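You operate a simulated robot arm through the tools that you are given. There is no shell and no other tool. Be economical: measure what you need, move in short steps, check, and stop when the job is done.

You are at the controls of a simulated robot arm. One attempt, no reset.

JOB
Stir the crock and serve one ladle into the bowl on the counter.
Fine: long green ladle, stir first; rinse it and leave it in the rinse pot; turn the orange cooker down to WARM; spill nothing.

The check looks at the end state, three seconds after you hand in, the way a careful person would. Anything else that was tipped, shoved, dropped, spilled or broken makes it a failure.

ROBOT AND FRAMES
A 7-joint arm with a three-finger gripper, on a carriage that runs on a rail from [-9, -1562] to [6, 918] (x, y) and turns from -1.972 to 3.822 rad about z. Base frame: it is fixed where the carriage stands at the start and does not move with it; the origin is on the floor, on the carriage's upright axis, x ahead of it, y to its left, z up; the surface under the hand at the start is at about z = 850. Units: mm, rad, N and s.
With the tool pointing down near the work surface it reaches from about 180 to 720 mm from the robot's upright axis, wherever it stands. Its first joint turns from -2.007 to 2.007 rad. Places, roughly: dark cooker [700, 800, 900]; long green ladle (16x8x28 cm) [700, 500, 1000]; rinse pot [750, 1000, 1000]; side dial [700, 400, 900]; small cup (8x8x8 cm) [700, 900, 300]; top dial [600, 900, 900]. Payload 2.69 kg.
Tool frame: the origin (TCP) lies between the finger pads and is the grasp point; the fingertips stand 30 mm ahead of it; z points along the fingers, y is the line along which they close. Largest opening 128 mm; the body of the gripper starts 117 mm behind the TCP.
Orientation is that of the tool frame in the base frame, as a unit quaternion [x, y, z, w]. With the fingers straight down and closing along the base's y, the tool's x points along the base's -x, its y along +y and its z along -z.

CONTROLS
- The arm moves only by the tool step_arm. Its argument "targets" is a list of rows, each an object of numbers (a shift or turn left out is 0, a gripper value left out holds the last): "fingers": the closure, from 0 (fully open) to 1 (shut); "x", "y", "z": the shift along the tool's x, y, z in mm; "wx", "wy", "wz": the turn, a rotation vector about the tool's x, y, z in rad. In form: [{"fingers": .., "x": .., "y": .., "z": .., "wx": .., "wy": .., "wz": ..}, ...]. A call has 1 to 20 rows; each row shifts and turns the commanded pose from where the row before left it, along the tool's axes as they then stand. A row lasts 0.2 s, in which the tool goes at most 50 mm and 0.15 rad; a call with a longer step from one row to the next is refused whole, and so is a gripper value outside its range. Where a pose cannot be reached the arm comes as near as it can. A force on the tool above 40 N (or 10 N above the force at the start of the call, whichever is more), or a blocked arm, ends the call early, and 0.2 s more pass. Each finger halts on what it meets, pressing with about 24 N; the grip force reading is that of the motor and also rises with nothing between the fingers. The clock runs only during rows and for 0.2 s after the last one: add rows that do not move to give the fingers time. It gives the time, the measured TCP pose, the force on the tool (base axes), the opening and the grip force at its end, in the units of the frame above (readings bear some noise), with the torque about the TCP (base axes, N m) and any sound that the robot's microphone picked up, and new pictures: "show" is both (left out), scene, wrist or none.
- Cameras (640 x 400 px; columns grow to the right, rows downward): "scene" is now at [16.2, 178.6, 1795]; the picture's right is [0.14, -0.99, 0.00], its down [-0.76, -0.11, -0.64] and it looks along [0.63, 0.09, -0.77] (base axes); focal length 252 px, centre (320, 200). "wrist" rides on the gripper at [58, 54, -131] in the tool frame; the picture's right is [-0.68, 0.74, 0.00], its down [-0.62, -0.57, -0.55] and it looks along [-0.40, -0.37, 0.84] (tool axes); focal length 234 px, centre (320, 200). There is no depth. A picture from a camera that has moved, and an enlarged one, comes with that camera's place and axes in the base frame and with its lens.
- raise_lower(by): slides the trunk up (or, below 0, down) by that many mm; the arm and the scene camera ride with it, the base frame stays. It gives what a move gives, with no picture.
- roll_base(legs): drives the robot by 1 to 6 legs, each [ahead, left, turn to the left] in mm, mm and rad, along the robot's own axes; the way and the turn of a leg run together, so that a leg with both is an arc; at most 1500 mm and 3.142 rad a leg. The arm and the cameras ride along, it lands a little off, and it stops where it bumps. It keeps to its track: a leg is cut to what the track allows. It gives what a move gives, and a new picture of the scene camera.
- head_to(pan, tilt): turns the head with the scene camera to pan (to the left, within 2.705 rad either way) and tilt (down, from -0.506 to 1.204), counted from straight ahead of the robot. It gives what a move gives, and a new picture of the scene camera.
- zoom(camera, box): a new picture of the part [left, top, right, bottom] of that camera's present view, enlarged. It takes no simulated time.
- job_done(): hands the job in; it is judged then, once.

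Work in short steps. Places have to be worked out from the pictures, the camera data and where the tool is seen: move nearer, look again, correct. Check each grasp and each placing, and mend what went wrong. You have 120 turns and 260 pictures in all, those below and enlarged ones among them. Open the gripper and draw the arm clear of the work before you hand the job in, unless the task says otherwise; then end with one line.

The tools are called as name(argument=value, ...) on one line, values as JSON. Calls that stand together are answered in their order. step_arm: Moves the arm, as the interface text tells. Its arguments: {"type":"object","properties":{"targets":{"type":"array"},"show":{"type":"string","enum":["both","scene","wrist","none"]}},"required":["targets"]} The other tools are called the same way: raise_lower (by) slides the trunk up or down; roll_base (legs) drives the base; head_to (pan, tilt) turns the head that bears the scene camera; zoom (camera, box) takes an enlarged picture of a part of a camera's view; job_done () hands the job in.

At the start:

```text
clock: 0.0
position: [380.4, 169.0, 1483.4]
tcp_rot: [0.0, 1.0, 0.001, 0.0]
force: [-1.1, -1.0, -0.5]
torque: [0.0, 0.0, -0.01]
grip_width: 127.7
grasp_force: 0.1
trunk travel left (down, up): [-961.0, 29.0]
robot x, y, heading: [-1.0, -0.3, 0.001]
head pan, tilt: [0.141, 0.874]
```

scene: 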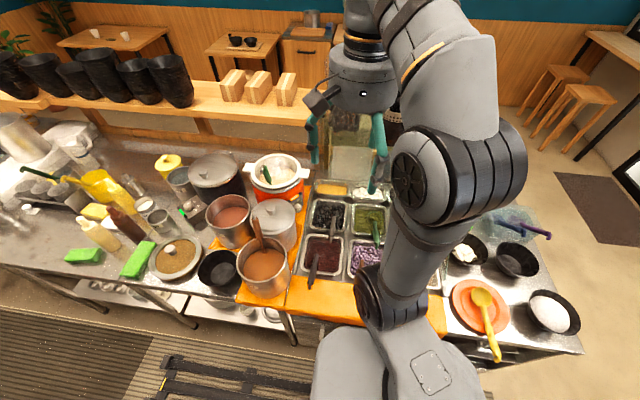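
wrist: 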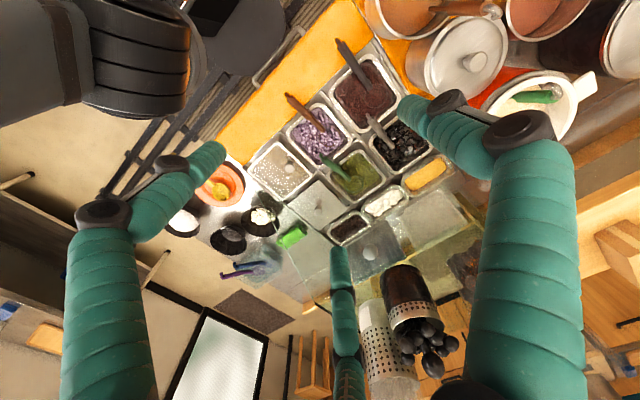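

The scene shows a cluttered counter with an orange cooker at left of centre. I'll enlarge the areas to identify crock, ladle, bowl, dials, rinse pot.

zoom(camera="scene", box=[140, 130, 340, 300])

zoom(camera="scene", box=[0, 100, 220, 290])

head_to(pan=0.8, tilt=0.8)

```text
2.35 times, centred on (240, 215) of scene
camera zoom: at [16.2, 178.6, 1795.0], right [0.14, -0.99, 0.0], down [-0.76, -0.11, -0.64], along [0.63, 0.09, -0.77], focal length 594 px, centre (508, 165)
```

zoom: 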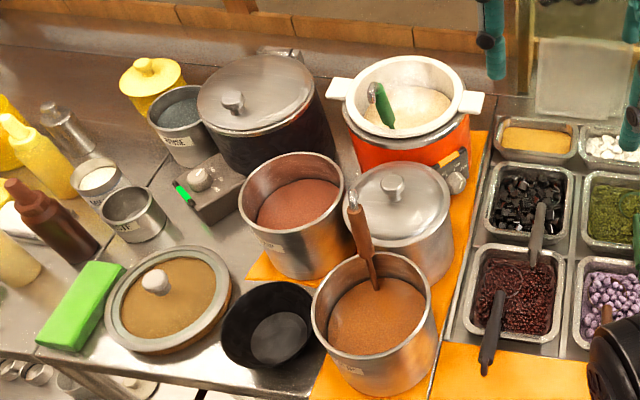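

```text
2.11 times, centred on (110, 195) of scene
camera zoom: at [16.2, 178.6, 1795.0], right [0.14, -0.99, 0.0], down [-0.76, -0.11, -0.64], along [0.63, 0.09, -0.77], focal length 531 px, centre (762, 210)
```

zoom: 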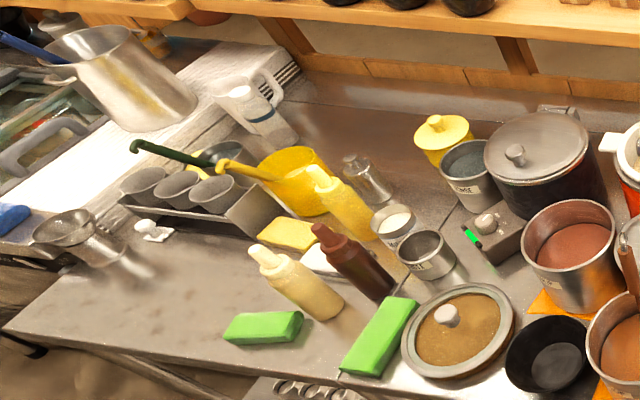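

```text
clock: 1.0
position: [379.1, 167.5, 1484.2]
tcp_rot: [0.0, 1.0, 0.0, 0.0]
force: [0.1, -0.7, 0.4]
torque: [0.01, 0.01, -0.02]
grip_width: 128.1
grasp_force: 0.0
trunk travel left (down, up): [-961.0, 29.0]
robot x, y, heading: [-1.0, 0.6, 0.001]
head pan, tilt: [0.799, 0.799]
camera scene: at [-3.6, 225.6, 1800.9], right [0.72, -0.7, 0.0], down [-0.5, -0.51, -0.7], along [0.49, 0.5, -0.72], focal length 252 px, centre (320, 200)
```

scene: 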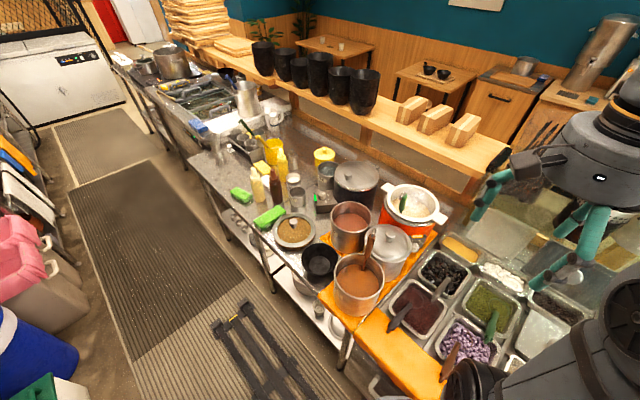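

The green ladle is in the white crock of the orange cooker, dial on its side, with the RINSE pot near the dark cooker. I drive left to face the cooker and look closer.

roll_base(legs=[[0, 550, 0]])

head_to(pan=0.0, tilt=0.9)

```text
clock: 4.2
position: [383.8, 717.4, 1484.1]
tcp_rot: [0.002, 1.0, 0.0, 0.0]
force: [0.2, 0.3, 0.0]
torque: [0.0, 0.0, -0.02]
grip_width: 127.9
grasp_force: 0.1
trunk travel left (down, up): [-961.0, 29.0]
robot x, y, heading: [3.3, 548.9, -0.005]
head pan, tilt: [0.799, 0.799]
camera scene: at [0.5, 776.3, 1801.0], right [0.71, -0.7, 0.0], down [-0.5, -0.51, -0.7], along [0.49, 0.5, -0.72], focal length 252 px, centre (320, 200)
```

scene: 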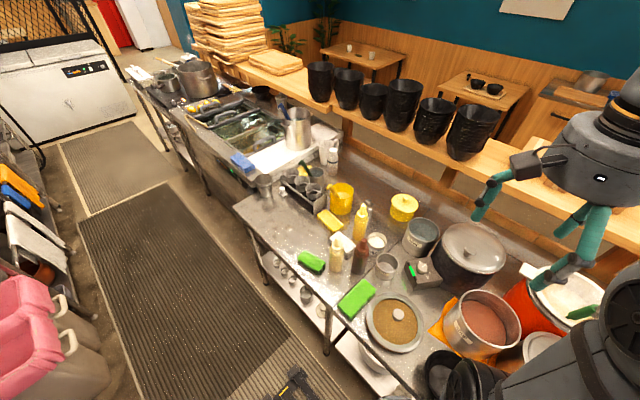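

```text
clock: 5.3
position: [384.3, 719.5, 1483.7]
tcp_rot: [0.001, 1.0, 0.0, 0.0]
force: [1.5, 0.6, 0.3]
torque: [-0.02, 0.01, -0.02]
grip_width: 128.0
grasp_force: 0.0
trunk travel left (down, up): [-961.0, 29.0]
robot x, y, heading: [1.9, 552.0, -0.002]
head pan, tilt: [0.0, 0.901]
camera scene: at [19.6, 718.9, 1793.0], right [0.0, -1.0, 0.0], down [-0.78, 0.0, -0.62], along [0.62, 0.0, -0.78], focal length 252 px, centre (320, 200)
```

scene: 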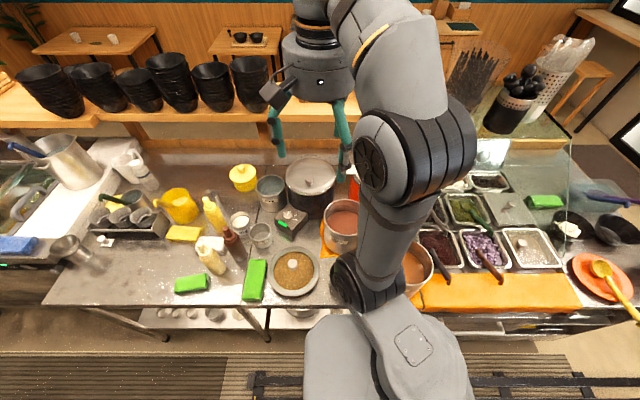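

Triangulating: rinse pot ≈[735,930,980], orange crock ≈[760,475,1030], empty black bowl ≈[372,602]. I back off to the right a bit for an unobstructed look at the ladle.

roll_base(legs=[[0, -320, 0]])

zoom(camera="scene", box=[200, 120, 360, 220])

zoom(camera="wrist", box=[320, 0, 640, 200])

```text
clock: 7.5
position: [380.1, 402.2, 1483.7]
tcp_rot: [0.0, 1.0, 0.0, 0.001]
force: [-2.0, 0.5, -0.7]
torque: [-0.01, 0.01, -0.01]
grip_width: 128.1
grasp_force: 0.1
trunk travel left (down, up): [-961.0, 29.0]
robot x, y, heading: [1.3, 232.9, 0.001]
head pan, tilt: [0.0, 0.901]
camera scene: at [17.0, 401.2, 1792.9], right [0.0, -1.0, 0.0], down [-0.78, 0.0, -0.62], along [0.62, 0.0, -0.78], focal length 252 px, centre (320, 200)
```

scene: 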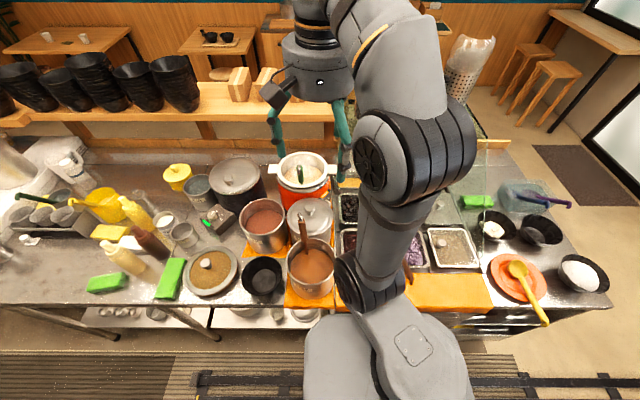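

```text
4.00 times, centred on (280, 170) of scene
camera zoom: at [17.0, 401.2, 1792.9], right [0.0, -1.0, 0.0], down [-0.78, 0.0, -0.62], along [0.62, 0.0, -0.78], focal length 1009 px, centre (480, 320)
```

zoom: 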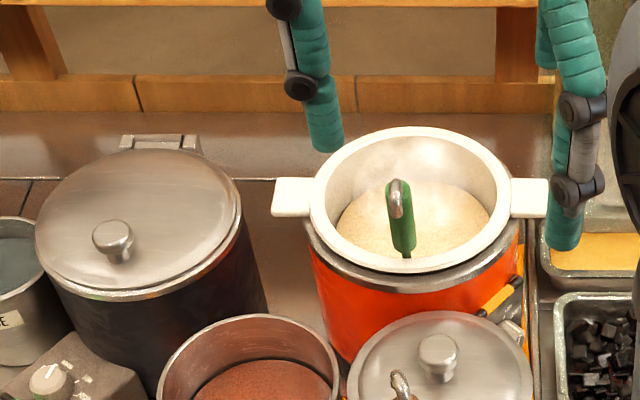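

```text
2.00 times, centred on (480, 100) of wrist
camera zoom: at [322.7, 456.8, 1613.6], right [0.68, 0.74, 0.0], down [0.62, -0.57, 0.55], along [0.4, -0.37, -0.84], focal length 468 px, centre (0, 400)
```

zoom: 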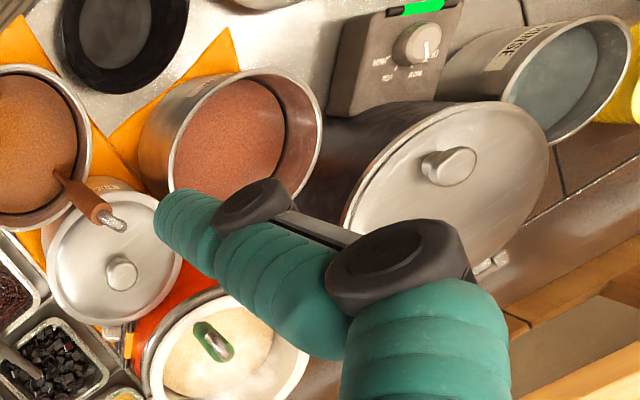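

The ladle's green handle leans toward me, tip ≈[640,472,1180]. Look closely at the ladle and at the side dial.

zoom(camera="scene", box=[310, 170, 350, 210])

zoom(camera="wrist", box=[360, 120, 480, 200])

zoom(camera="scene", box=[270, 145, 340, 190])

zoom(camera="scene", box=[440, 180, 640, 310])

```text
10.00 times, centred on (330, 190) of scene
camera zoom: at [17.0, 401.2, 1792.9], right [0.0, -1.0, 0.0], down [-0.78, 0.0, -0.62], along [0.62, 0.0, -0.78], focal length 2523 px, centre (220, 300)
```

zoom: 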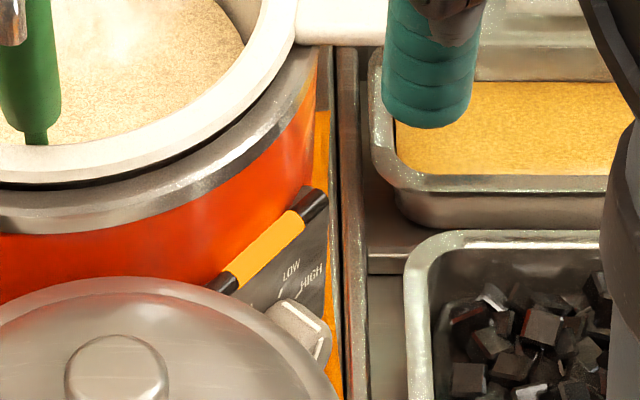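

```text
5.00 times, centred on (420, 160) of wrist
camera zoom: at [322.7, 456.8, 1613.6], right [0.68, 0.74, 0.0], down [0.62, -0.57, 0.55], along [0.4, -0.37, -0.84], focal length 1171 px, centre (-180, 400)
```

zoom: 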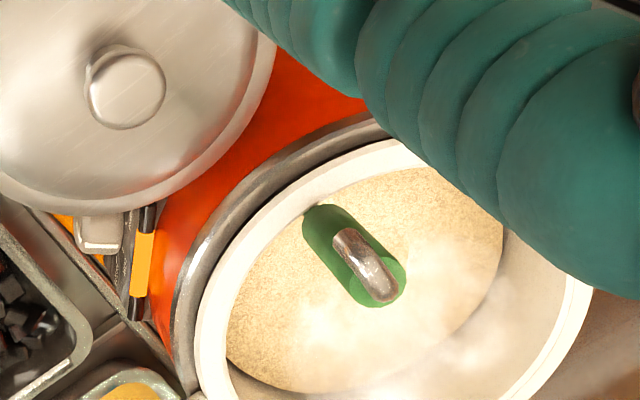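

```text
8.89 times, centred on (305, 168) of scene
camera zoom: at [17.0, 401.2, 1792.9], right [0.0, -1.0, 0.0], down [-0.78, 0.0, -0.62], along [0.62, 0.0, -0.78], focal length 2243 px, centre (453, 489)
```

zoom: 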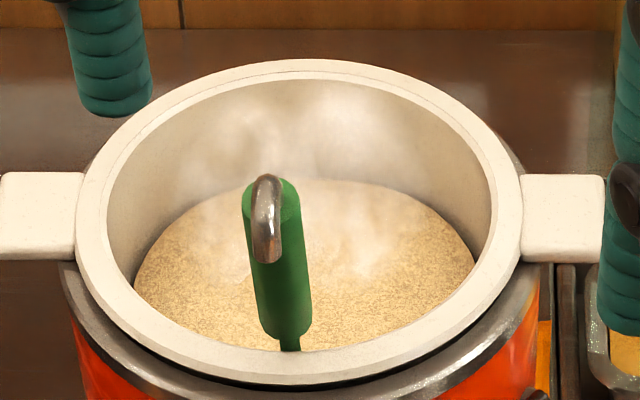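

```text
3.08 times, centred on (540, 245) of scene
camera zoom: at [17.0, 401.2, 1792.9], right [0.0, -1.0, 0.0], down [-0.78, 0.0, -0.62], along [0.62, 0.0, -0.78], focal length 776 px, centre (-357, 62)
```

zoom: 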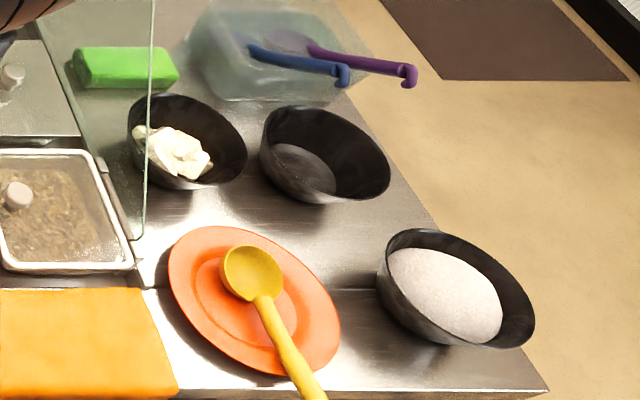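

The handle grip spans about [627,470,1203] to [681,478,1067]; a brown ladle tip stands at ≈[474,465,1136], so I'll come in from above, pitched. I tilt the tool forward here in free air first, and drive to face the cooker.

step_arm(targets=[{"wy": -0.14}, {"wy": -0.14}, {"wy": -0.14}, {"wy": -0.14}, {"wy": -0.14}, {"wy": -0.14}, {"wy": -0.14}, {}], show="none")

roll_base(legs=[[0, 190, 0]])

head_to(pan=-0.25, tilt=0.8)

```text
clock: 8.9
position: [409.4, 391.0, 1408.3]
tcp_rot: [0.017, 0.954, -0.018, 0.299]
force: [-0.1, -0.5, 0.9]
torque: [-0.03, -0.03, 0.0]
grip_width: 127.9
grasp_force: 0.0
out of reach, approached as far as the arm can: row 6
trunk travel left (down, up): [-961.0, 29.0]
robot x, y, heading: [4.7, 234.6, -0.001]
head pan, tilt: [0.0, 0.901]
stopped in row 6: the arm was blocked; the commanded pose is now the measured one
```

```text
clock: 10.4
position: [410.8, 576.3, 1408.1]
tcp_rot: [0.017, 0.954, -0.019, 0.299]
force: [-0.5, 0.6, 0.0]
torque: [-0.01, 0.03, 0.0]
grip_width: 128.1
grasp_force: 0.2
trunk travel left (down, up): [-961.0, 29.0]
robot x, y, heading: [1.0, 420.5, 0.001]
head pan, tilt: [0.0, 0.901]
camera scene: at [18.1, 587.2, 1793.0], right [0.0, -1.0, 0.0], down [-0.78, 0.0, -0.62], along [0.62, 0.0, -0.78], focal length 252 px, centre (320, 200)
```

scene: 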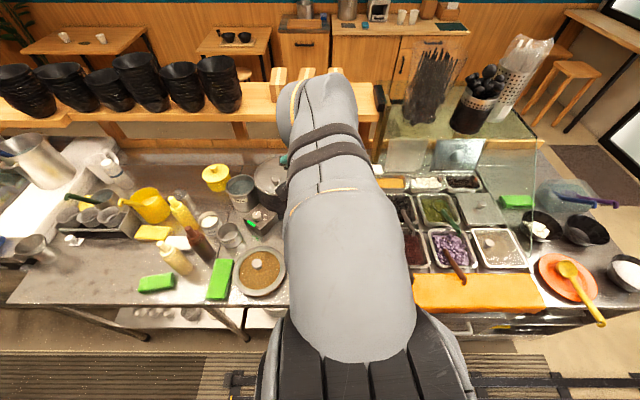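

```text
clock: 11.2
position: [411.0, 576.3, 1408.4]
tcp_rot: [0.017, 0.954, -0.018, 0.298]
force: [-0.3, 0.5, 0.2]
torque: [-0.03, 0.01, 0.03]
grip_width: 127.9
grasp_force: 0.1
trunk travel left (down, up): [-961.0, 29.0]
robot x, y, heading: [1.6, 419.2, -0.001]
head pan, tilt: [-0.25, 0.799]
camera scene: at [20.9, 567.5, 1800.9], right [-0.25, -0.97, 0.0], down [-0.69, 0.18, -0.7], along [0.68, -0.17, -0.72], focal length 252 px, centre (320, 200)
```

scene: 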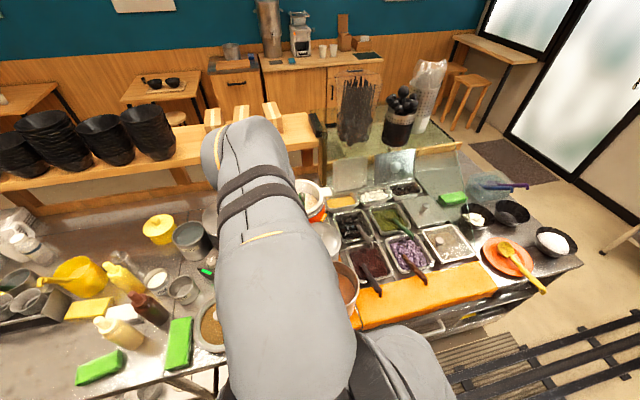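

The wrist hit its limit near the body. I extend forward ~170 mm, then pitch more.

step_arm(targets=[{"x": -37, "z": 25}, {"x": -37, "z": 25}, {"x": -37, "z": 25}, {"x": -37, "z": 25}, {"wy": -0.1}, {"wy": -0.1}, {"wy": -0.1}, {"wy": -0.1}, {}], show="both")

```text
clock: 13.2
position: [591.7, 567.1, 1409.4]
tcp_rot: [0.013, 0.876, -0.02, 0.482]
force: [0.4, 0.4, 0.0]
torque: [0.01, 0.04, 0.04]
grip_width: 128.0
grasp_force: 0.0
trunk travel left (down, up): [-961.0, 29.0]
robot x, y, heading: [0.6, 418.2, -0.001]
head pan, tilt: [-0.25, 0.799]
camera scene: at [23.5, 566.7, 1800.9], right [-0.25, -0.97, 0.0], down [-0.7, 0.18, -0.7], along [0.67, -0.17, -0.72], focal length 252 px, centre (320, 200)
camera wrist: at [451.6, 628.6, 1428.1], right [0.39, 0.73, 0.55], down [-0.16, -0.54, 0.83], along [0.91, -0.41, -0.1], focal length 234 px, centre (320, 200)
```

scene: 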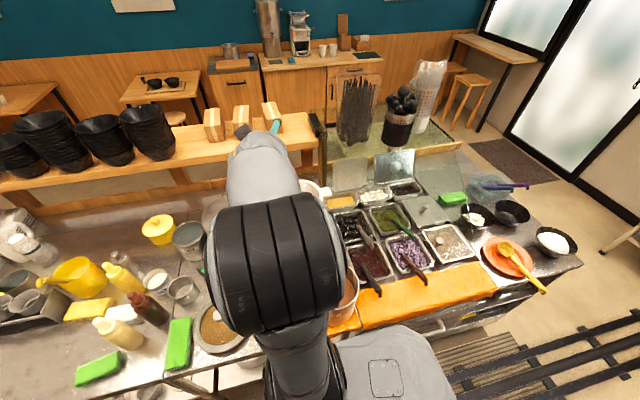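
wrist: 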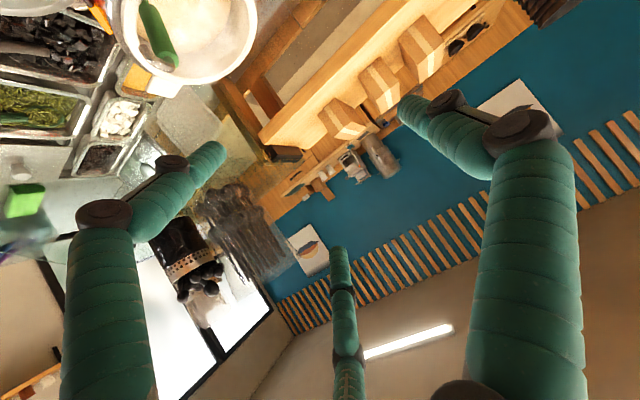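

Reached: tool 32° below horizontal at [592,567,1409]. Lower the trunk to bring the hand to ladle-top height beside the handle, then look.

raise_lower(by=-200)

head_to(pan=-0.15, tilt=0.7)

step_arm(targets=[{}], show="wrist")

```text
clock: 15.3
position: [589.3, 568.1, 1210.4]
tcp_rot: [0.014, 0.876, -0.022, 0.482]
force: [-0.4, 0.2, 0.0]
torque: [0.03, 0.02, 0.01]
grip_width: 128.2
grasp_force: 0.0
trunk travel left (down, up): [-761.0, 229.0]
robot x, y, heading: [3.9, 420.8, -0.006]
head pan, tilt: [-0.25, 0.799]
```

```text
clock: 16.0
position: [588.2, 568.8, 1211.3]
tcp_rot: [0.013, 0.876, -0.021, 0.483]
force: [0.2, 0.3, 0.4]
torque: [0.0, 0.0, -0.02]
grip_width: 128.4
grasp_force: 0.1
trunk travel left (down, up): [-761.0, 229.0]
robot x, y, heading: [1.2, 420.8, -0.002]
head pan, tilt: [-0.15, 0.7]
camera scene: at [26.7, 574.6, 1609.1], right [-0.15, -0.99, 0.0], down [-0.64, 0.1, -0.76], along [0.76, -0.12, -0.64], focal length 252 px, centre (320, 200)
```

scene: 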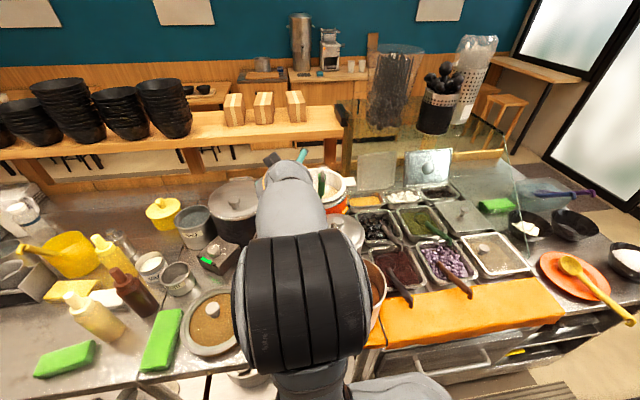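

```text
clock: 16.4
position: [589.5, 567.9, 1210.9]
tcp_rot: [0.013, 0.876, -0.021, 0.482]
force: [0.2, -0.9, 0.4]
torque: [0.0, -0.01, 0.0]
grip_width: 128.0
grasp_force: 0.1
trunk travel left (down, up): [-761.0, 229.0]
robot x, y, heading: [1.5, 417.9, 0.001]
head pan, tilt: [-0.15, 0.7]
camera wrist: at [449.6, 629.5, 1228.9], right [0.39, 0.73, 0.55], down [-0.16, -0.54, 0.83], along [0.91, -0.41, -0.1], focal length 234 px, centre (320, 200)
```

wrist: 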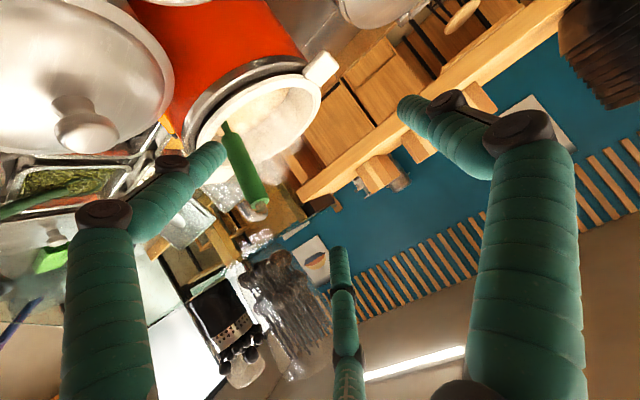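

Refined handle: top ≈[663,471,1168], bottom of grip ≈[687,474,1061] . To grip it more squarely and clear the brown ladle, I'll approach from the left: drive left 200, yaw right ~0.6 and pitch flatter.

roll_base(legs=[[0, 200, 0]])

step_arm(targets=[{"wx": 0.1014, "wz": 0.0642}, {"wx": 0.1014, "wz": 0.0642}, {"wx": 0.1014, "wz": 0.0642}, {"wx": 0.1014, "wz": 0.0642}, {"wx": 0.1014, "wz": 0.0642}, {"wy": -0.12}, {"wy": -0.12}, {}], show="both")

```text
clock: 18.0
position: [590.4, 767.5, 1210.7]
tcp_rot: [0.013, 0.876, -0.021, 0.482]
force: [0.4, 0.3, 0.3]
torque: [-0.04, -0.03, -0.06]
grip_width: 127.9
grasp_force: 0.1
trunk travel left (down, up): [-761.0, 229.0]
robot x, y, heading: [4.5, 617.7, 0.004]
head pan, tilt: [-0.15, 0.7]
camera scene: at [27.7, 773.9, 1609.1], right [-0.15, -0.99, 0.0], down [-0.64, 0.1, -0.77], along [0.76, -0.11, -0.64], focal length 252 px, centre (320, 200)
```

scene: 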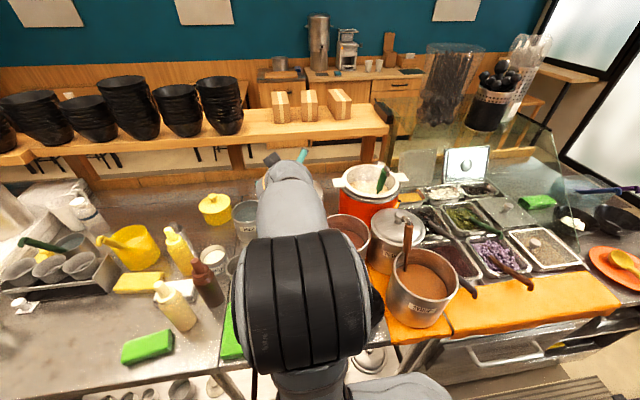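

```text
clock: 19.8
position: [587.6, 767.4, 1212.2]
tcp_rot: [0.25, 0.768, -0.194, 0.558]
force: [0.8, -0.7, 0.1]
torque: [0.0, -0.01, 0.01]
grip_width: 128.1
grasp_force: 0.2
trunk travel left (down, up): [-761.0, 229.0]
robot x, y, heading: [4.5, 619.6, 0.001]
head pan, tilt: [-0.15, 0.7]
camera scene: at [27.2, 772.6, 1609.2], right [-0.15, -0.99, 0.0], down [-0.64, 0.1, -0.77], along [0.76, -0.11, -0.64], focal length 252 px, centre (320, 200)
camera wrist: at [507.2, 896.4, 1193.5], right [0.61, 0.48, 0.63], down [-0.6, -0.24, 0.76], along [0.52, -0.85, 0.14], focal length 234 px, centre (320, 200)
```

scene: 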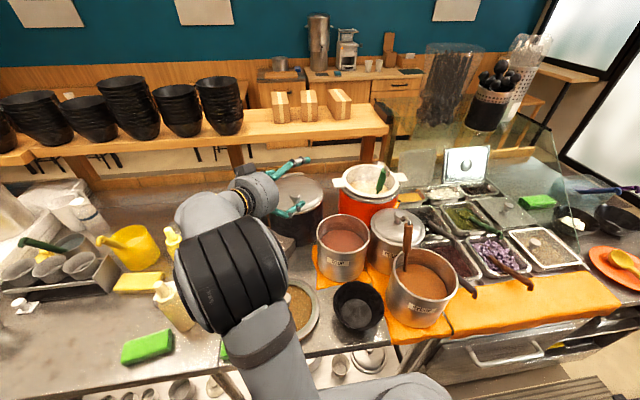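
wrist: 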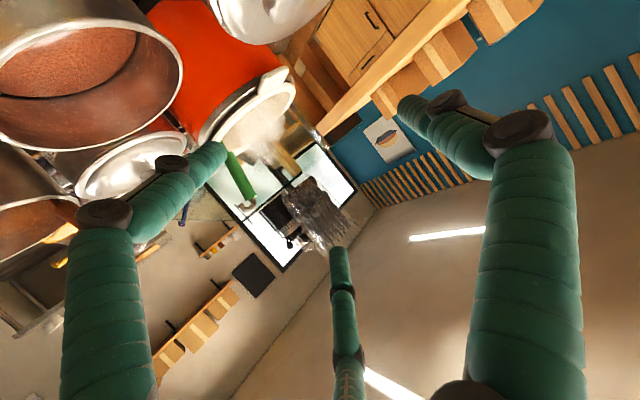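

Clear view now. I enlarge the ladle from the scene camera to fix its position.

zoom(camera="scene", box=[320, 140, 420, 210])

zoom(camera="scene", box=[220, 140, 420, 340])

zoom(camera="wrist", box=[180, 90, 340, 260])

```text
5.71 times, centred on (370, 175) of scene
camera zoom: at [27.2, 772.6, 1609.2], right [-0.15, -0.99, 0.0], down [-0.64, 0.1, -0.77], along [0.76, -0.11, -0.64], focal length 1442 px, centre (34, 343)
```

zoom: 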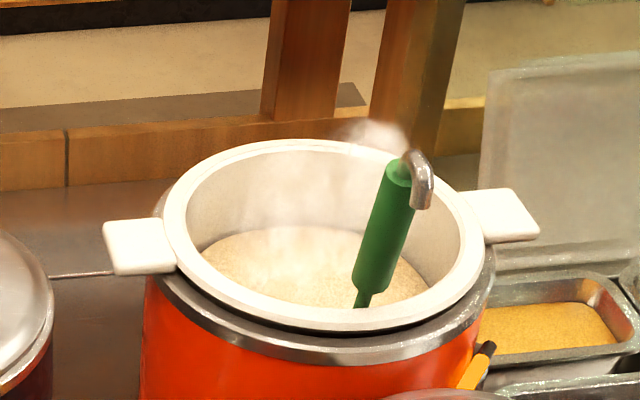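

```text
2.00 times, centred on (320, 240) of scene
camera zoom: at [27.2, 772.6, 1609.2], right [-0.15, -0.99, 0.0], down [-0.64, 0.1, -0.77], along [0.76, -0.11, -0.64], focal length 505 px, centre (320, 120)
```

zoom: 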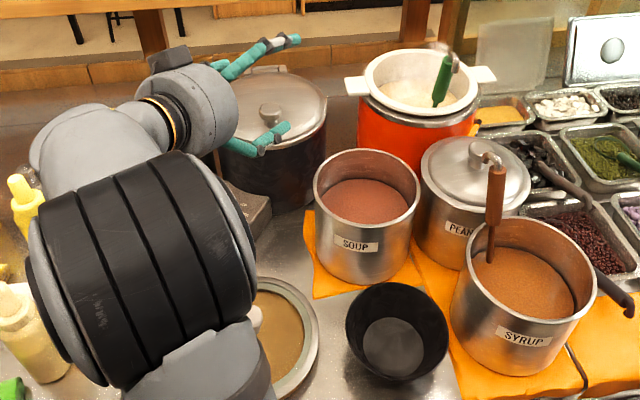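

```text
2.35 times, centred on (260, 175) of wrist
camera zoom: at [507.2, 896.4, 1193.5], right [0.61, 0.48, 0.63], down [-0.6, -0.24, 0.76], along [0.52, -0.85, 0.14], focal length 551 px, centre (461, 259)
```

zoom: 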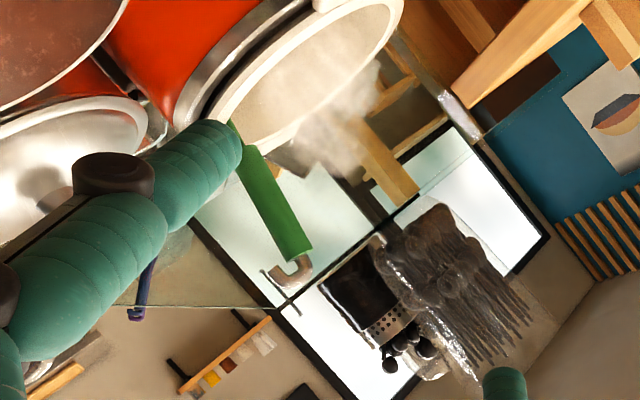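

Two views agree: handle nearly upright, top [660,473,1168], grip bottom [667,473,1080]. I move to a pre-grasp point 130 mm behind it along the tool axis.

step_arm(targets=[{"x": 1.8, "y": -37.6, "z": 24.4}, {"x": 1.8, "y": -37.6, "z": 24.4}, {"x": 1.8, "y": -37.6, "z": 24.4}, {"x": 1.8, "y": -37.6, "z": 24.4}, {"x": 1.8, "y": -37.6, "z": 24.4}, {}])

```text
clock: 21.2
position: [568.3, 548.4, 1167.5]
tcp_rot: [0.249, 0.769, -0.193, 0.557]
force: [-0.8, -0.2, 0.0]
torque: [0.0, -0.03, -0.02]
grip_width: 128.1
grasp_force: 0.0
trunk travel left (down, up): [-761.0, 229.0]
robot x, y, heading: [2.6, 616.3, 0.003]
head pan, tilt: [-0.15, 0.7]
camera scene: at [26.9, 774.5, 1609.0], right [-0.15, -0.99, 0.0], down [-0.64, 0.09, -0.77], along [0.76, -0.11, -0.64], focal length 252 px, centre (320, 200)
camera wrist: at [485.4, 678.0, 1149.1], right [0.61, 0.48, 0.63], down [-0.6, -0.24, 0.76], along [0.52, -0.85, 0.14], focal length 234 px, centre (320, 200)
```

scene: 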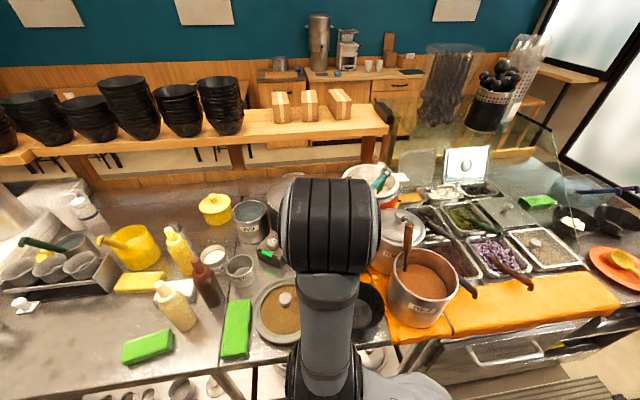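
wrist: 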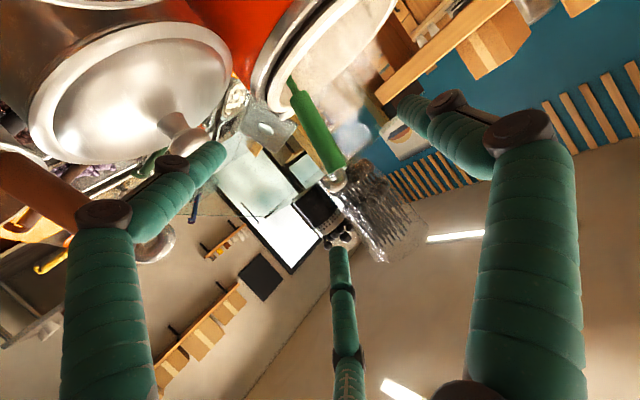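

The handle lines up with the tool axis. The hand shows three fingers, so before approaching I watch how they close (in free air here).

step_arm(targets=[{"fingers": 0.7}, {"fingers": 0.7}, {"fingers": 0.7}, {"fingers": 0.7}, {"fingers": 0.7}, {"fingers": 0.7}], show="wrist")

```text
clock: 22.6
position: [569.0, 546.8, 1166.3]
tcp_rot: [0.25, 0.768, -0.194, 0.557]
force: [0.3, -0.4, -0.3]
torque: [0.0, 0.01, -0.03]
grip_width: 38.5
grasp_force: 0.0
trunk travel left (down, up): [-761.0, 229.0]
robot x, y, heading: [3.1, 616.1, 0.004]
head pan, tilt: [-0.15, 0.7]
camera wrist: at [486.2, 676.7, 1149.1], right [0.61, 0.48, 0.63], down [-0.6, -0.24, 0.76], along [0.52, -0.85, 0.14], focal length 234 px, centre (320, 200)
```

wrist: 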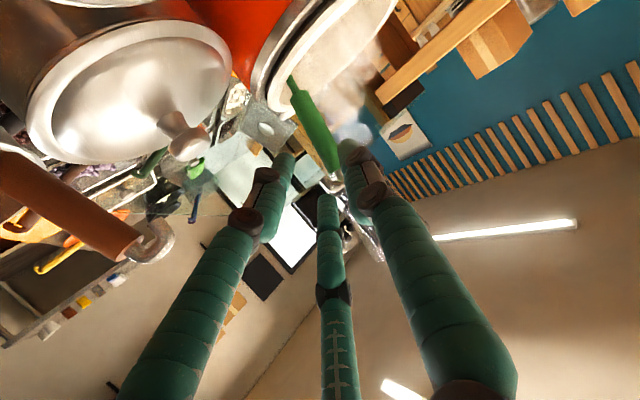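

Fingers converge centrically, so a half-open hand can slide around the handle with good clearance. Open to ~70 mm and advance 80 mm.

step_arm(targets=[{"fingers": 0.42}, {"fingers": 0.42}, {"fingers": 0.42}, {"y": -0.6, "z": 20}, {"y": -0.6, "z": 20}, {"z": 20}, {"z": 20}, {}])

```text
clock: 24.4
position: [627.4, 501.3, 1143.1]
tcp_rot: [0.25, 0.768, -0.194, 0.557]
force: [-0.6, 0.7, -0.2]
torque: [0.01, -0.01, -0.02]
grip_width: 74.1
grasp_force: 0.0
trunk travel left (down, up): [-761.0, 229.0]
robot x, y, heading: [3.6, 617.9, 0.001]
head pan, tilt: [-0.15, 0.7]
camera scene: at [26.9, 773.5, 1609.1], right [-0.15, -0.99, 0.0], down [-0.64, 0.1, -0.77], along [0.76, -0.11, -0.64], focal length 252 px, centre (320, 200)
camera wrist: at [545.6, 631.4, 1125.9], right [0.61, 0.48, 0.63], down [-0.6, -0.24, 0.76], along [0.52, -0.85, 0.14], focal length 234 px, centre (320, 200)
```

scene: 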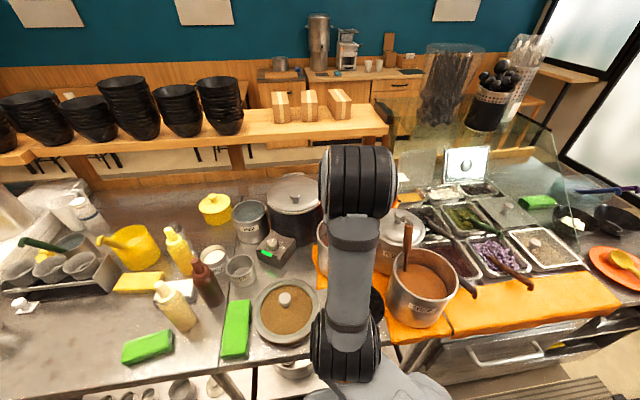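
wrist: 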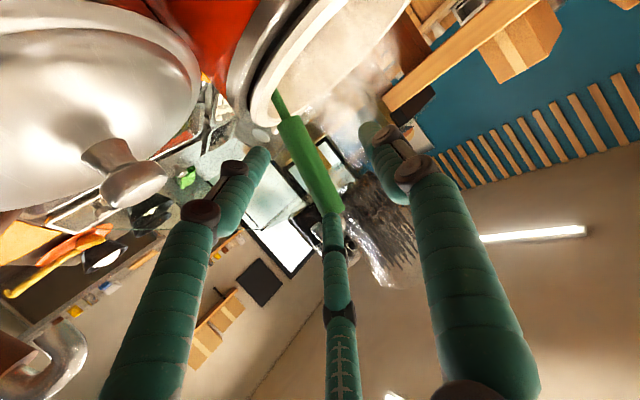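

The handle is between the fingers, slightly to the -y side. Enlarge to check the third finger against the handle's hook.

zoom(camera="wrist", box=[240, 90, 420, 260])

```text
2.35 times, centred on (330, 175) of wrist
camera zoom: at [545.6, 631.4, 1125.9], right [0.61, 0.48, 0.63], down [-0.6, -0.24, 0.76], along [0.52, -0.85, 0.14], focal length 551 px, centre (296, 259)
```

zoom: 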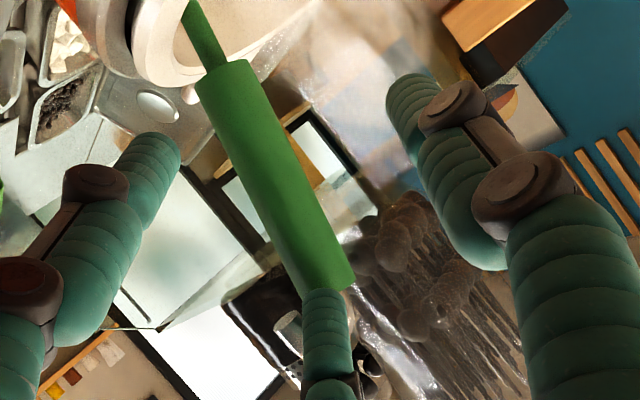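

The third finger is in line with the hook at the top. I'll back off 30, narrow the hand to ~55 mm, go 26 mm lower so all fingers take the sleeve below the hook, shift 9 mm in -y, and advance part way.

step_arm(targets=[{"z": -30}, {"fingers": 0.57}, {"fingers": 0.57}, {"x": 24.8, "y": -9, "z": 7.9}, {"z": 20}, {"z": 15}, {}], show="wrist")

zoom(camera="wrist", box=[240, 90, 420, 260])

```text
clock: 26.0
position: [629.9, 495.1, 1120.0]
tcp_rot: [0.248, 0.769, -0.192, 0.557]
force: [0.2, 0.2, 0.5]
torque: [0.0, 0.03, 0.03]
grip_width: 55.2
grasp_force: 0.1
out of reach, approached as far as the arm can: row 4
trunk travel left (down, up): [-761.0, 229.0]
robot x, y, heading: [5.9, 621.1, 0.003]
head pan, tilt: [-0.15, 0.7]
camera wrist: at [547.8, 622.8, 1102.9], right [0.61, 0.48, 0.63], down [-0.6, -0.24, 0.76], along [0.52, -0.85, 0.14], focal length 234 px, centre (320, 200)
```

wrist: 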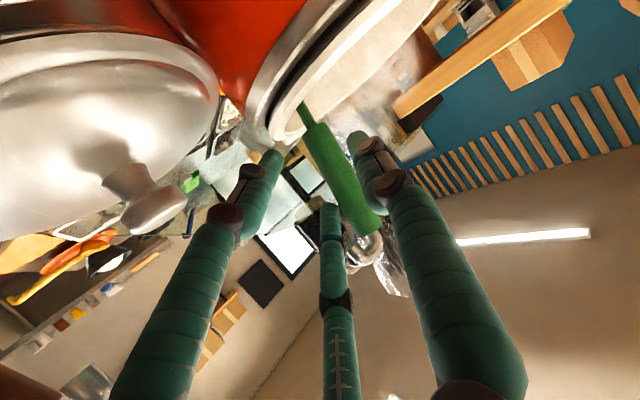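

```text
2.35 times, centred on (330, 175) of wrist
camera zoom: at [547.8, 622.8, 1102.9], right [0.61, 0.48, 0.63], down [-0.6, -0.24, 0.76], along [0.52, -0.85, 0.14], focal length 551 px, centre (296, 259)
```

zoom: 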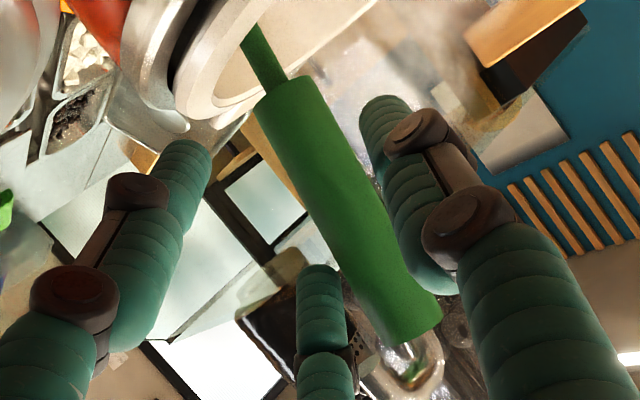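

The third finger now passes the sleeve below the hook. Shift +6 mm in y to centre and advance 35 mm.

step_arm(targets=[{"y": 6}, {"z": 12}, {"z": 12}, {"z": 11}, {}], show="wrist")

zoom(camera="wrist", box=[240, 90, 420, 260])

```text
clock: 27.2
position: [659.8, 477.9, 1110.4]
tcp_rot: [0.25, 0.769, -0.194, 0.556]
force: [-0.3, 0.2, 0.1]
torque: [0.01, -0.01, 0.02]
grip_width: 55.0
grasp_force: 0.0
trunk travel left (down, up): [-761.0, 229.0]
robot x, y, heading: [1.2, 613.8, 0.003]
head pan, tilt: [-0.15, 0.7]
camera wrist: at [577.9, 607.4, 1092.2], right [0.61, 0.48, 0.63], down [-0.6, -0.24, 0.76], along [0.52, -0.85, 0.14], focal length 234 px, centre (320, 200)
```

wrist: 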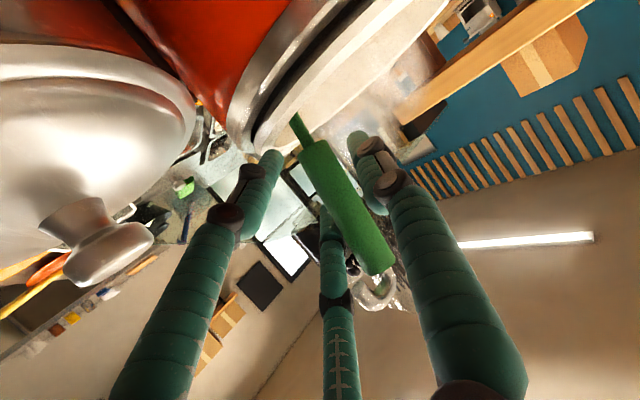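

```text
2.35 times, centred on (330, 175) of wrist
camera zoom: at [577.9, 607.4, 1092.2], right [0.61, 0.48, 0.63], down [-0.6, -0.24, 0.76], along [0.52, -0.85, 0.14], focal length 551 px, centre (296, 259)
```

zoom: 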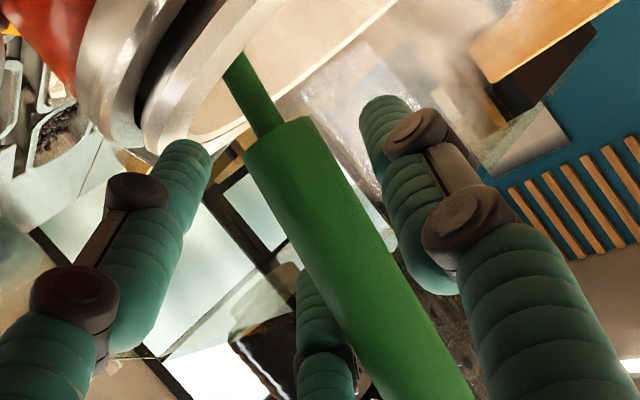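

The handle lies between the fingers, ~6 mm ahead of the TCP. Advance 6 mm and close.

step_arm(targets=[{"z": 6}, {"fingers": 0.8}, {"fingers": 1}, {"fingers": 1}, {"fingers": 1}, {"fingers": 1}])

zoom(camera="wrist", box=[240, 90, 420, 260])

```text
clock: 28.6
position: [665.8, 476.0, 1108.9]
tcp_rot: [0.249, 0.768, -0.192, 0.557]
force: [9.0, 2.5, 7.1]
torque: [0.46, -0.98, 0.17]
grip_width: 39.6
grasp_force: 24.0
trunk travel left (down, up): [-761.0, 229.0]
robot x, y, heading: [8.0, 621.9, 0.003]
head pan, tilt: [-0.15, 0.7]
camera scene: at [28.2, 773.8, 1609.1], right [-0.15, -0.99, 0.0], down [-0.64, 0.1, -0.76], along [0.76, -0.11, -0.64], focal length 252 px, centre (320, 200)
camera wrist: at [583.4, 604.9, 1090.7], right [0.61, 0.48, 0.63], down [-0.6, -0.24, 0.76], along [0.52, -0.84, 0.14], focal length 234 px, centre (320, 200)
```

scene: 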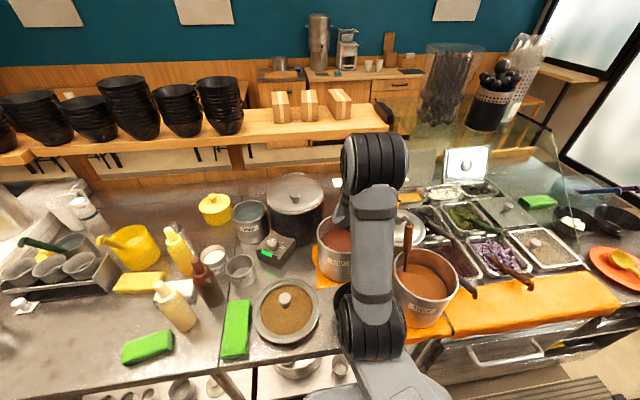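
wrist: 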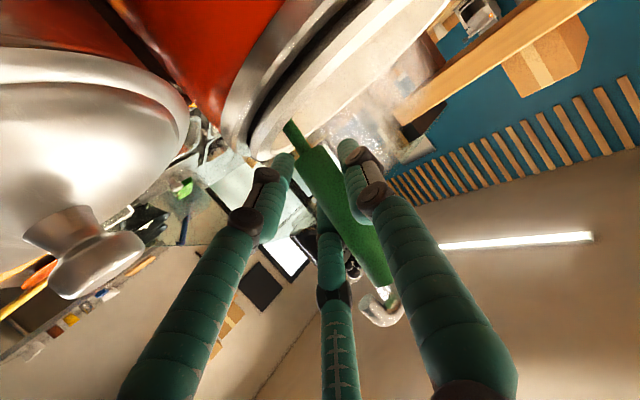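

```text
2.35 times, centred on (330, 175) of wrist
camera zoom: at [583.4, 604.9, 1090.7], right [0.61, 0.48, 0.63], down [-0.6, -0.24, 0.76], along [0.52, -0.84, 0.14], focal length 551 px, centre (296, 259)
```

zoom: 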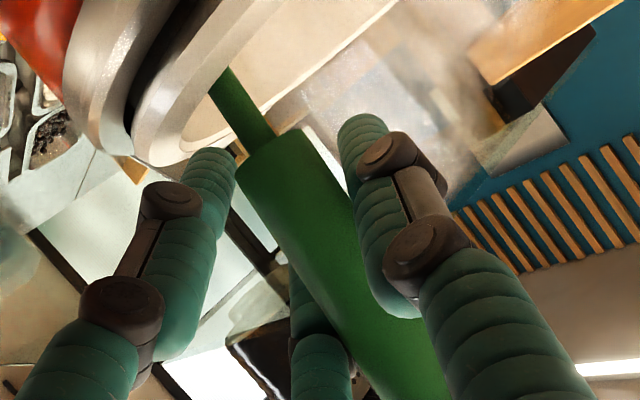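

Grip holds at 39.6 mm with 24 N. Lift 12 mm off the bottom and make a first slow stirring circle (radius 20 mm, centre 20 mm further in).

step_arm(targets=[{"x": -5.7, "z": -1.8}, {"x": -5.7, "z": -1.8}, {"x": -2.4, "y": -6.4, "z": 7.8}, {"x": -3.1, "y": -1.5, "z": 9.8}, {"x": -3.0, "y": 3.8, "z": 9.2}, {"x": -2.1, "y": 8.2, "z": 6.0}, {"x": -0.6, "y": 10.2, "z": 1.3}, {"x": 1.0, "y": 9.6, "z": -3.7}, {"x": 2.4, "y": 6.4, "z": -7.8}, {"x": 3.1, "y": 1.5, "z": -9.8}, {"x": 3.0, "y": -3.8, "z": -9.2}, {"x": 2.1, "y": -8.2, "z": -6.0}, {"x": 0.6, "y": -10.2, "z": -1.3}, {"x": -1.0, "y": -9.6, "z": 3.7}, {}])

```text
clock: 31.8
position: [667.2, 480.4, 1120.9]
tcp_rot: [0.248, 0.769, -0.193, 0.557]
force: [10.4, 6.8, 1.1]
torque: [0.38, -0.5, 0.11]
grip_width: 36.6
grasp_force: 23.9
trunk travel left (down, up): [-761.0, 229.0]
robot x, y, heading: [2.8, 614.7, 0.001]
head pan, tilt: [-0.15, 0.7]
camera scene: at [29.7, 774.5, 1609.0], right [-0.15, -0.99, 0.0], down [-0.64, 0.09, -0.76], along [0.76, -0.11, -0.65], focal length 252 px, centre (320, 200)
camera wrist: at [583.6, 607.8, 1102.4], right [0.61, 0.48, 0.63], down [-0.6, -0.24, 0.76], along [0.52, -0.84, 0.14], focal length 234 px, centre (320, 200)
```

scene: 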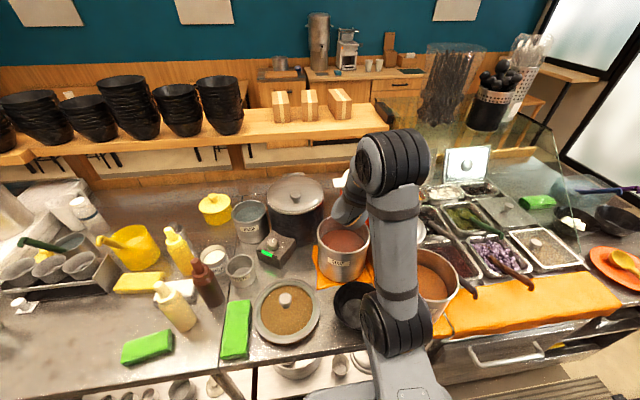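
wrist: 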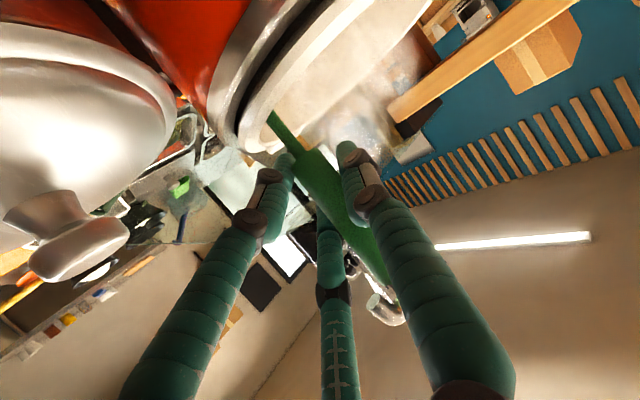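

There is ~10 N against the near rim, so I move 18 mm inward and check the force before stirring on.

step_arm(targets=[{"x": -2.3, "y": 5.4, "z": 6.8}, {"x": -2.3, "y": 5.4, "z": 6.8}, {}], show="none")

```text
clock: 32.6
position: [681.7, 475.7, 1120.0]
tcp_rot: [0.25, 0.769, -0.193, 0.556]
force: [-0.1, 0.8, -1.3]
torque: [0.02, 0.07, 0.01]
grip_width: 36.7
grasp_force: 24.2
trunk travel left (down, up): [-761.0, 229.0]
robot x, y, heading: [5.9, 618.2, -0.001]
head pan, tilt: [-0.15, 0.7]
```

Free now. Stir a full circle of 20 mm radius from this near point.

step_arm(targets=[{"x": -2.4, "y": -6.4, "z": 7.8}, {"x": -3.1, "y": -1.5, "z": 9.8}, {"x": -3.0, "y": 3.8, "z": 9.2}, {"x": -2.1, "y": 8.2, "z": 6.0}, {"x": -0.6, "y": 10.2, "z": 1.3}, {"x": 1.0, "y": 9.6, "z": -3.7}, {"x": 2.4, "y": 6.4, "z": -7.8}, {"x": 3.1, "y": 1.5, "z": -9.8}, {"x": 3.0, "y": -3.8, "z": -9.2}, {"x": 2.1, "y": -8.2, "z": -6.0}, {"x": 0.6, "y": -10.2, "z": -1.3}, {"x": -1.0, "y": -9.6, "z": 3.7}, {}], show="none")

step_arm(targets=[{"x": -2.4, "y": -6.4, "z": 7.8}, {"x": -3.1, "y": -1.5, "z": 9.8}, {"x": -3.0, "y": 3.8, "z": 9.2}, {"x": -2.1, "y": 8.2, "z": 6.0}, {"x": -0.6, "y": 10.2, "z": 1.3}, {"x": 1.0, "y": 9.6, "z": -3.7}, {"x": 2.4, "y": 6.4, "z": -7.8}, {"x": 3.1, "y": 1.5, "z": -9.8}, {"x": 3.0, "y": -3.8, "z": -9.2}, {"x": 2.1, "y": -8.2, "z": -6.0}, {"x": 0.6, "y": -10.2, "z": -1.3}, {"x": -1.0, "y": -9.6, "z": 3.7}, {}], show="both")

```text
clock: 35.4
position: [682.6, 476.8, 1119.6]
tcp_rot: [0.249, 0.768, -0.194, 0.557]
force: [0.5, 0.1, -0.6]
torque: [0.02, 0.04, -0.01]
grip_width: 36.3
grasp_force: 24.3
trunk travel left (down, up): [-761.0, 229.0]
robot x, y, heading: [3.4, 618.4, -0.002]
head pan, tilt: [-0.15, 0.7]
```

```text
clock: 38.2
position: [682.3, 474.6, 1121.3]
tcp_rot: [0.249, 0.768, -0.194, 0.557]
force: [0.8, 0.5, -1.5]
torque: [0.05, 0.06, -0.02]
grip_width: 36.3
grasp_force: 23.9
trunk travel left (down, up): [-761.0, 229.0]
robot x, y, heading: [2.7, 617.7, 0.005]
head pan, tilt: [-0.15, 0.7]
camera scene: at [28.0, 773.2, 1609.1], right [-0.15, -0.99, 0.0], down [-0.64, 0.1, -0.76], along [0.76, -0.11, -0.64], focal length 252 px, centre (320, 200)
camera wrist: at [600.2, 604.2, 1101.5], right [0.61, 0.48, 0.63], down [-0.6, -0.24, 0.77], along [0.52, -0.85, 0.14], focal length 234 px, centre (320, 200)
```

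scene: 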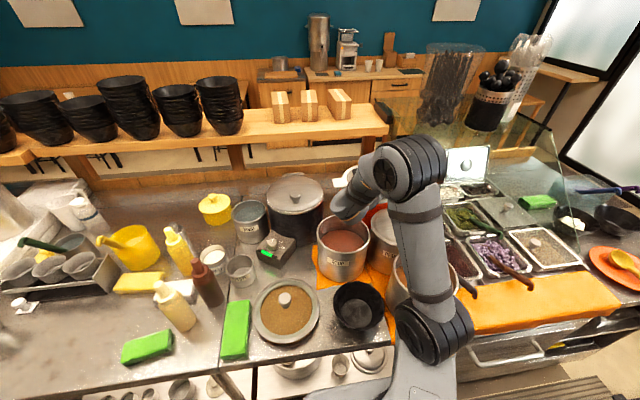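
wrist: 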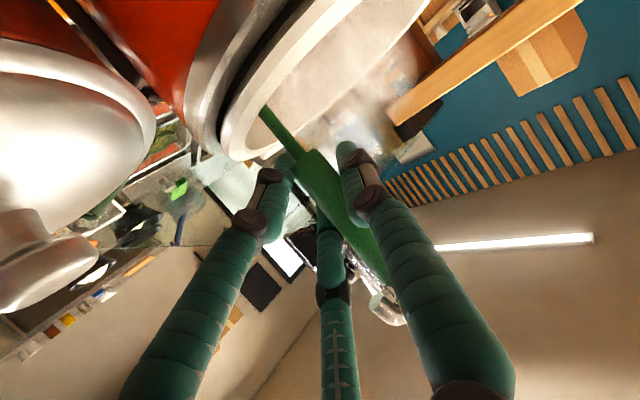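

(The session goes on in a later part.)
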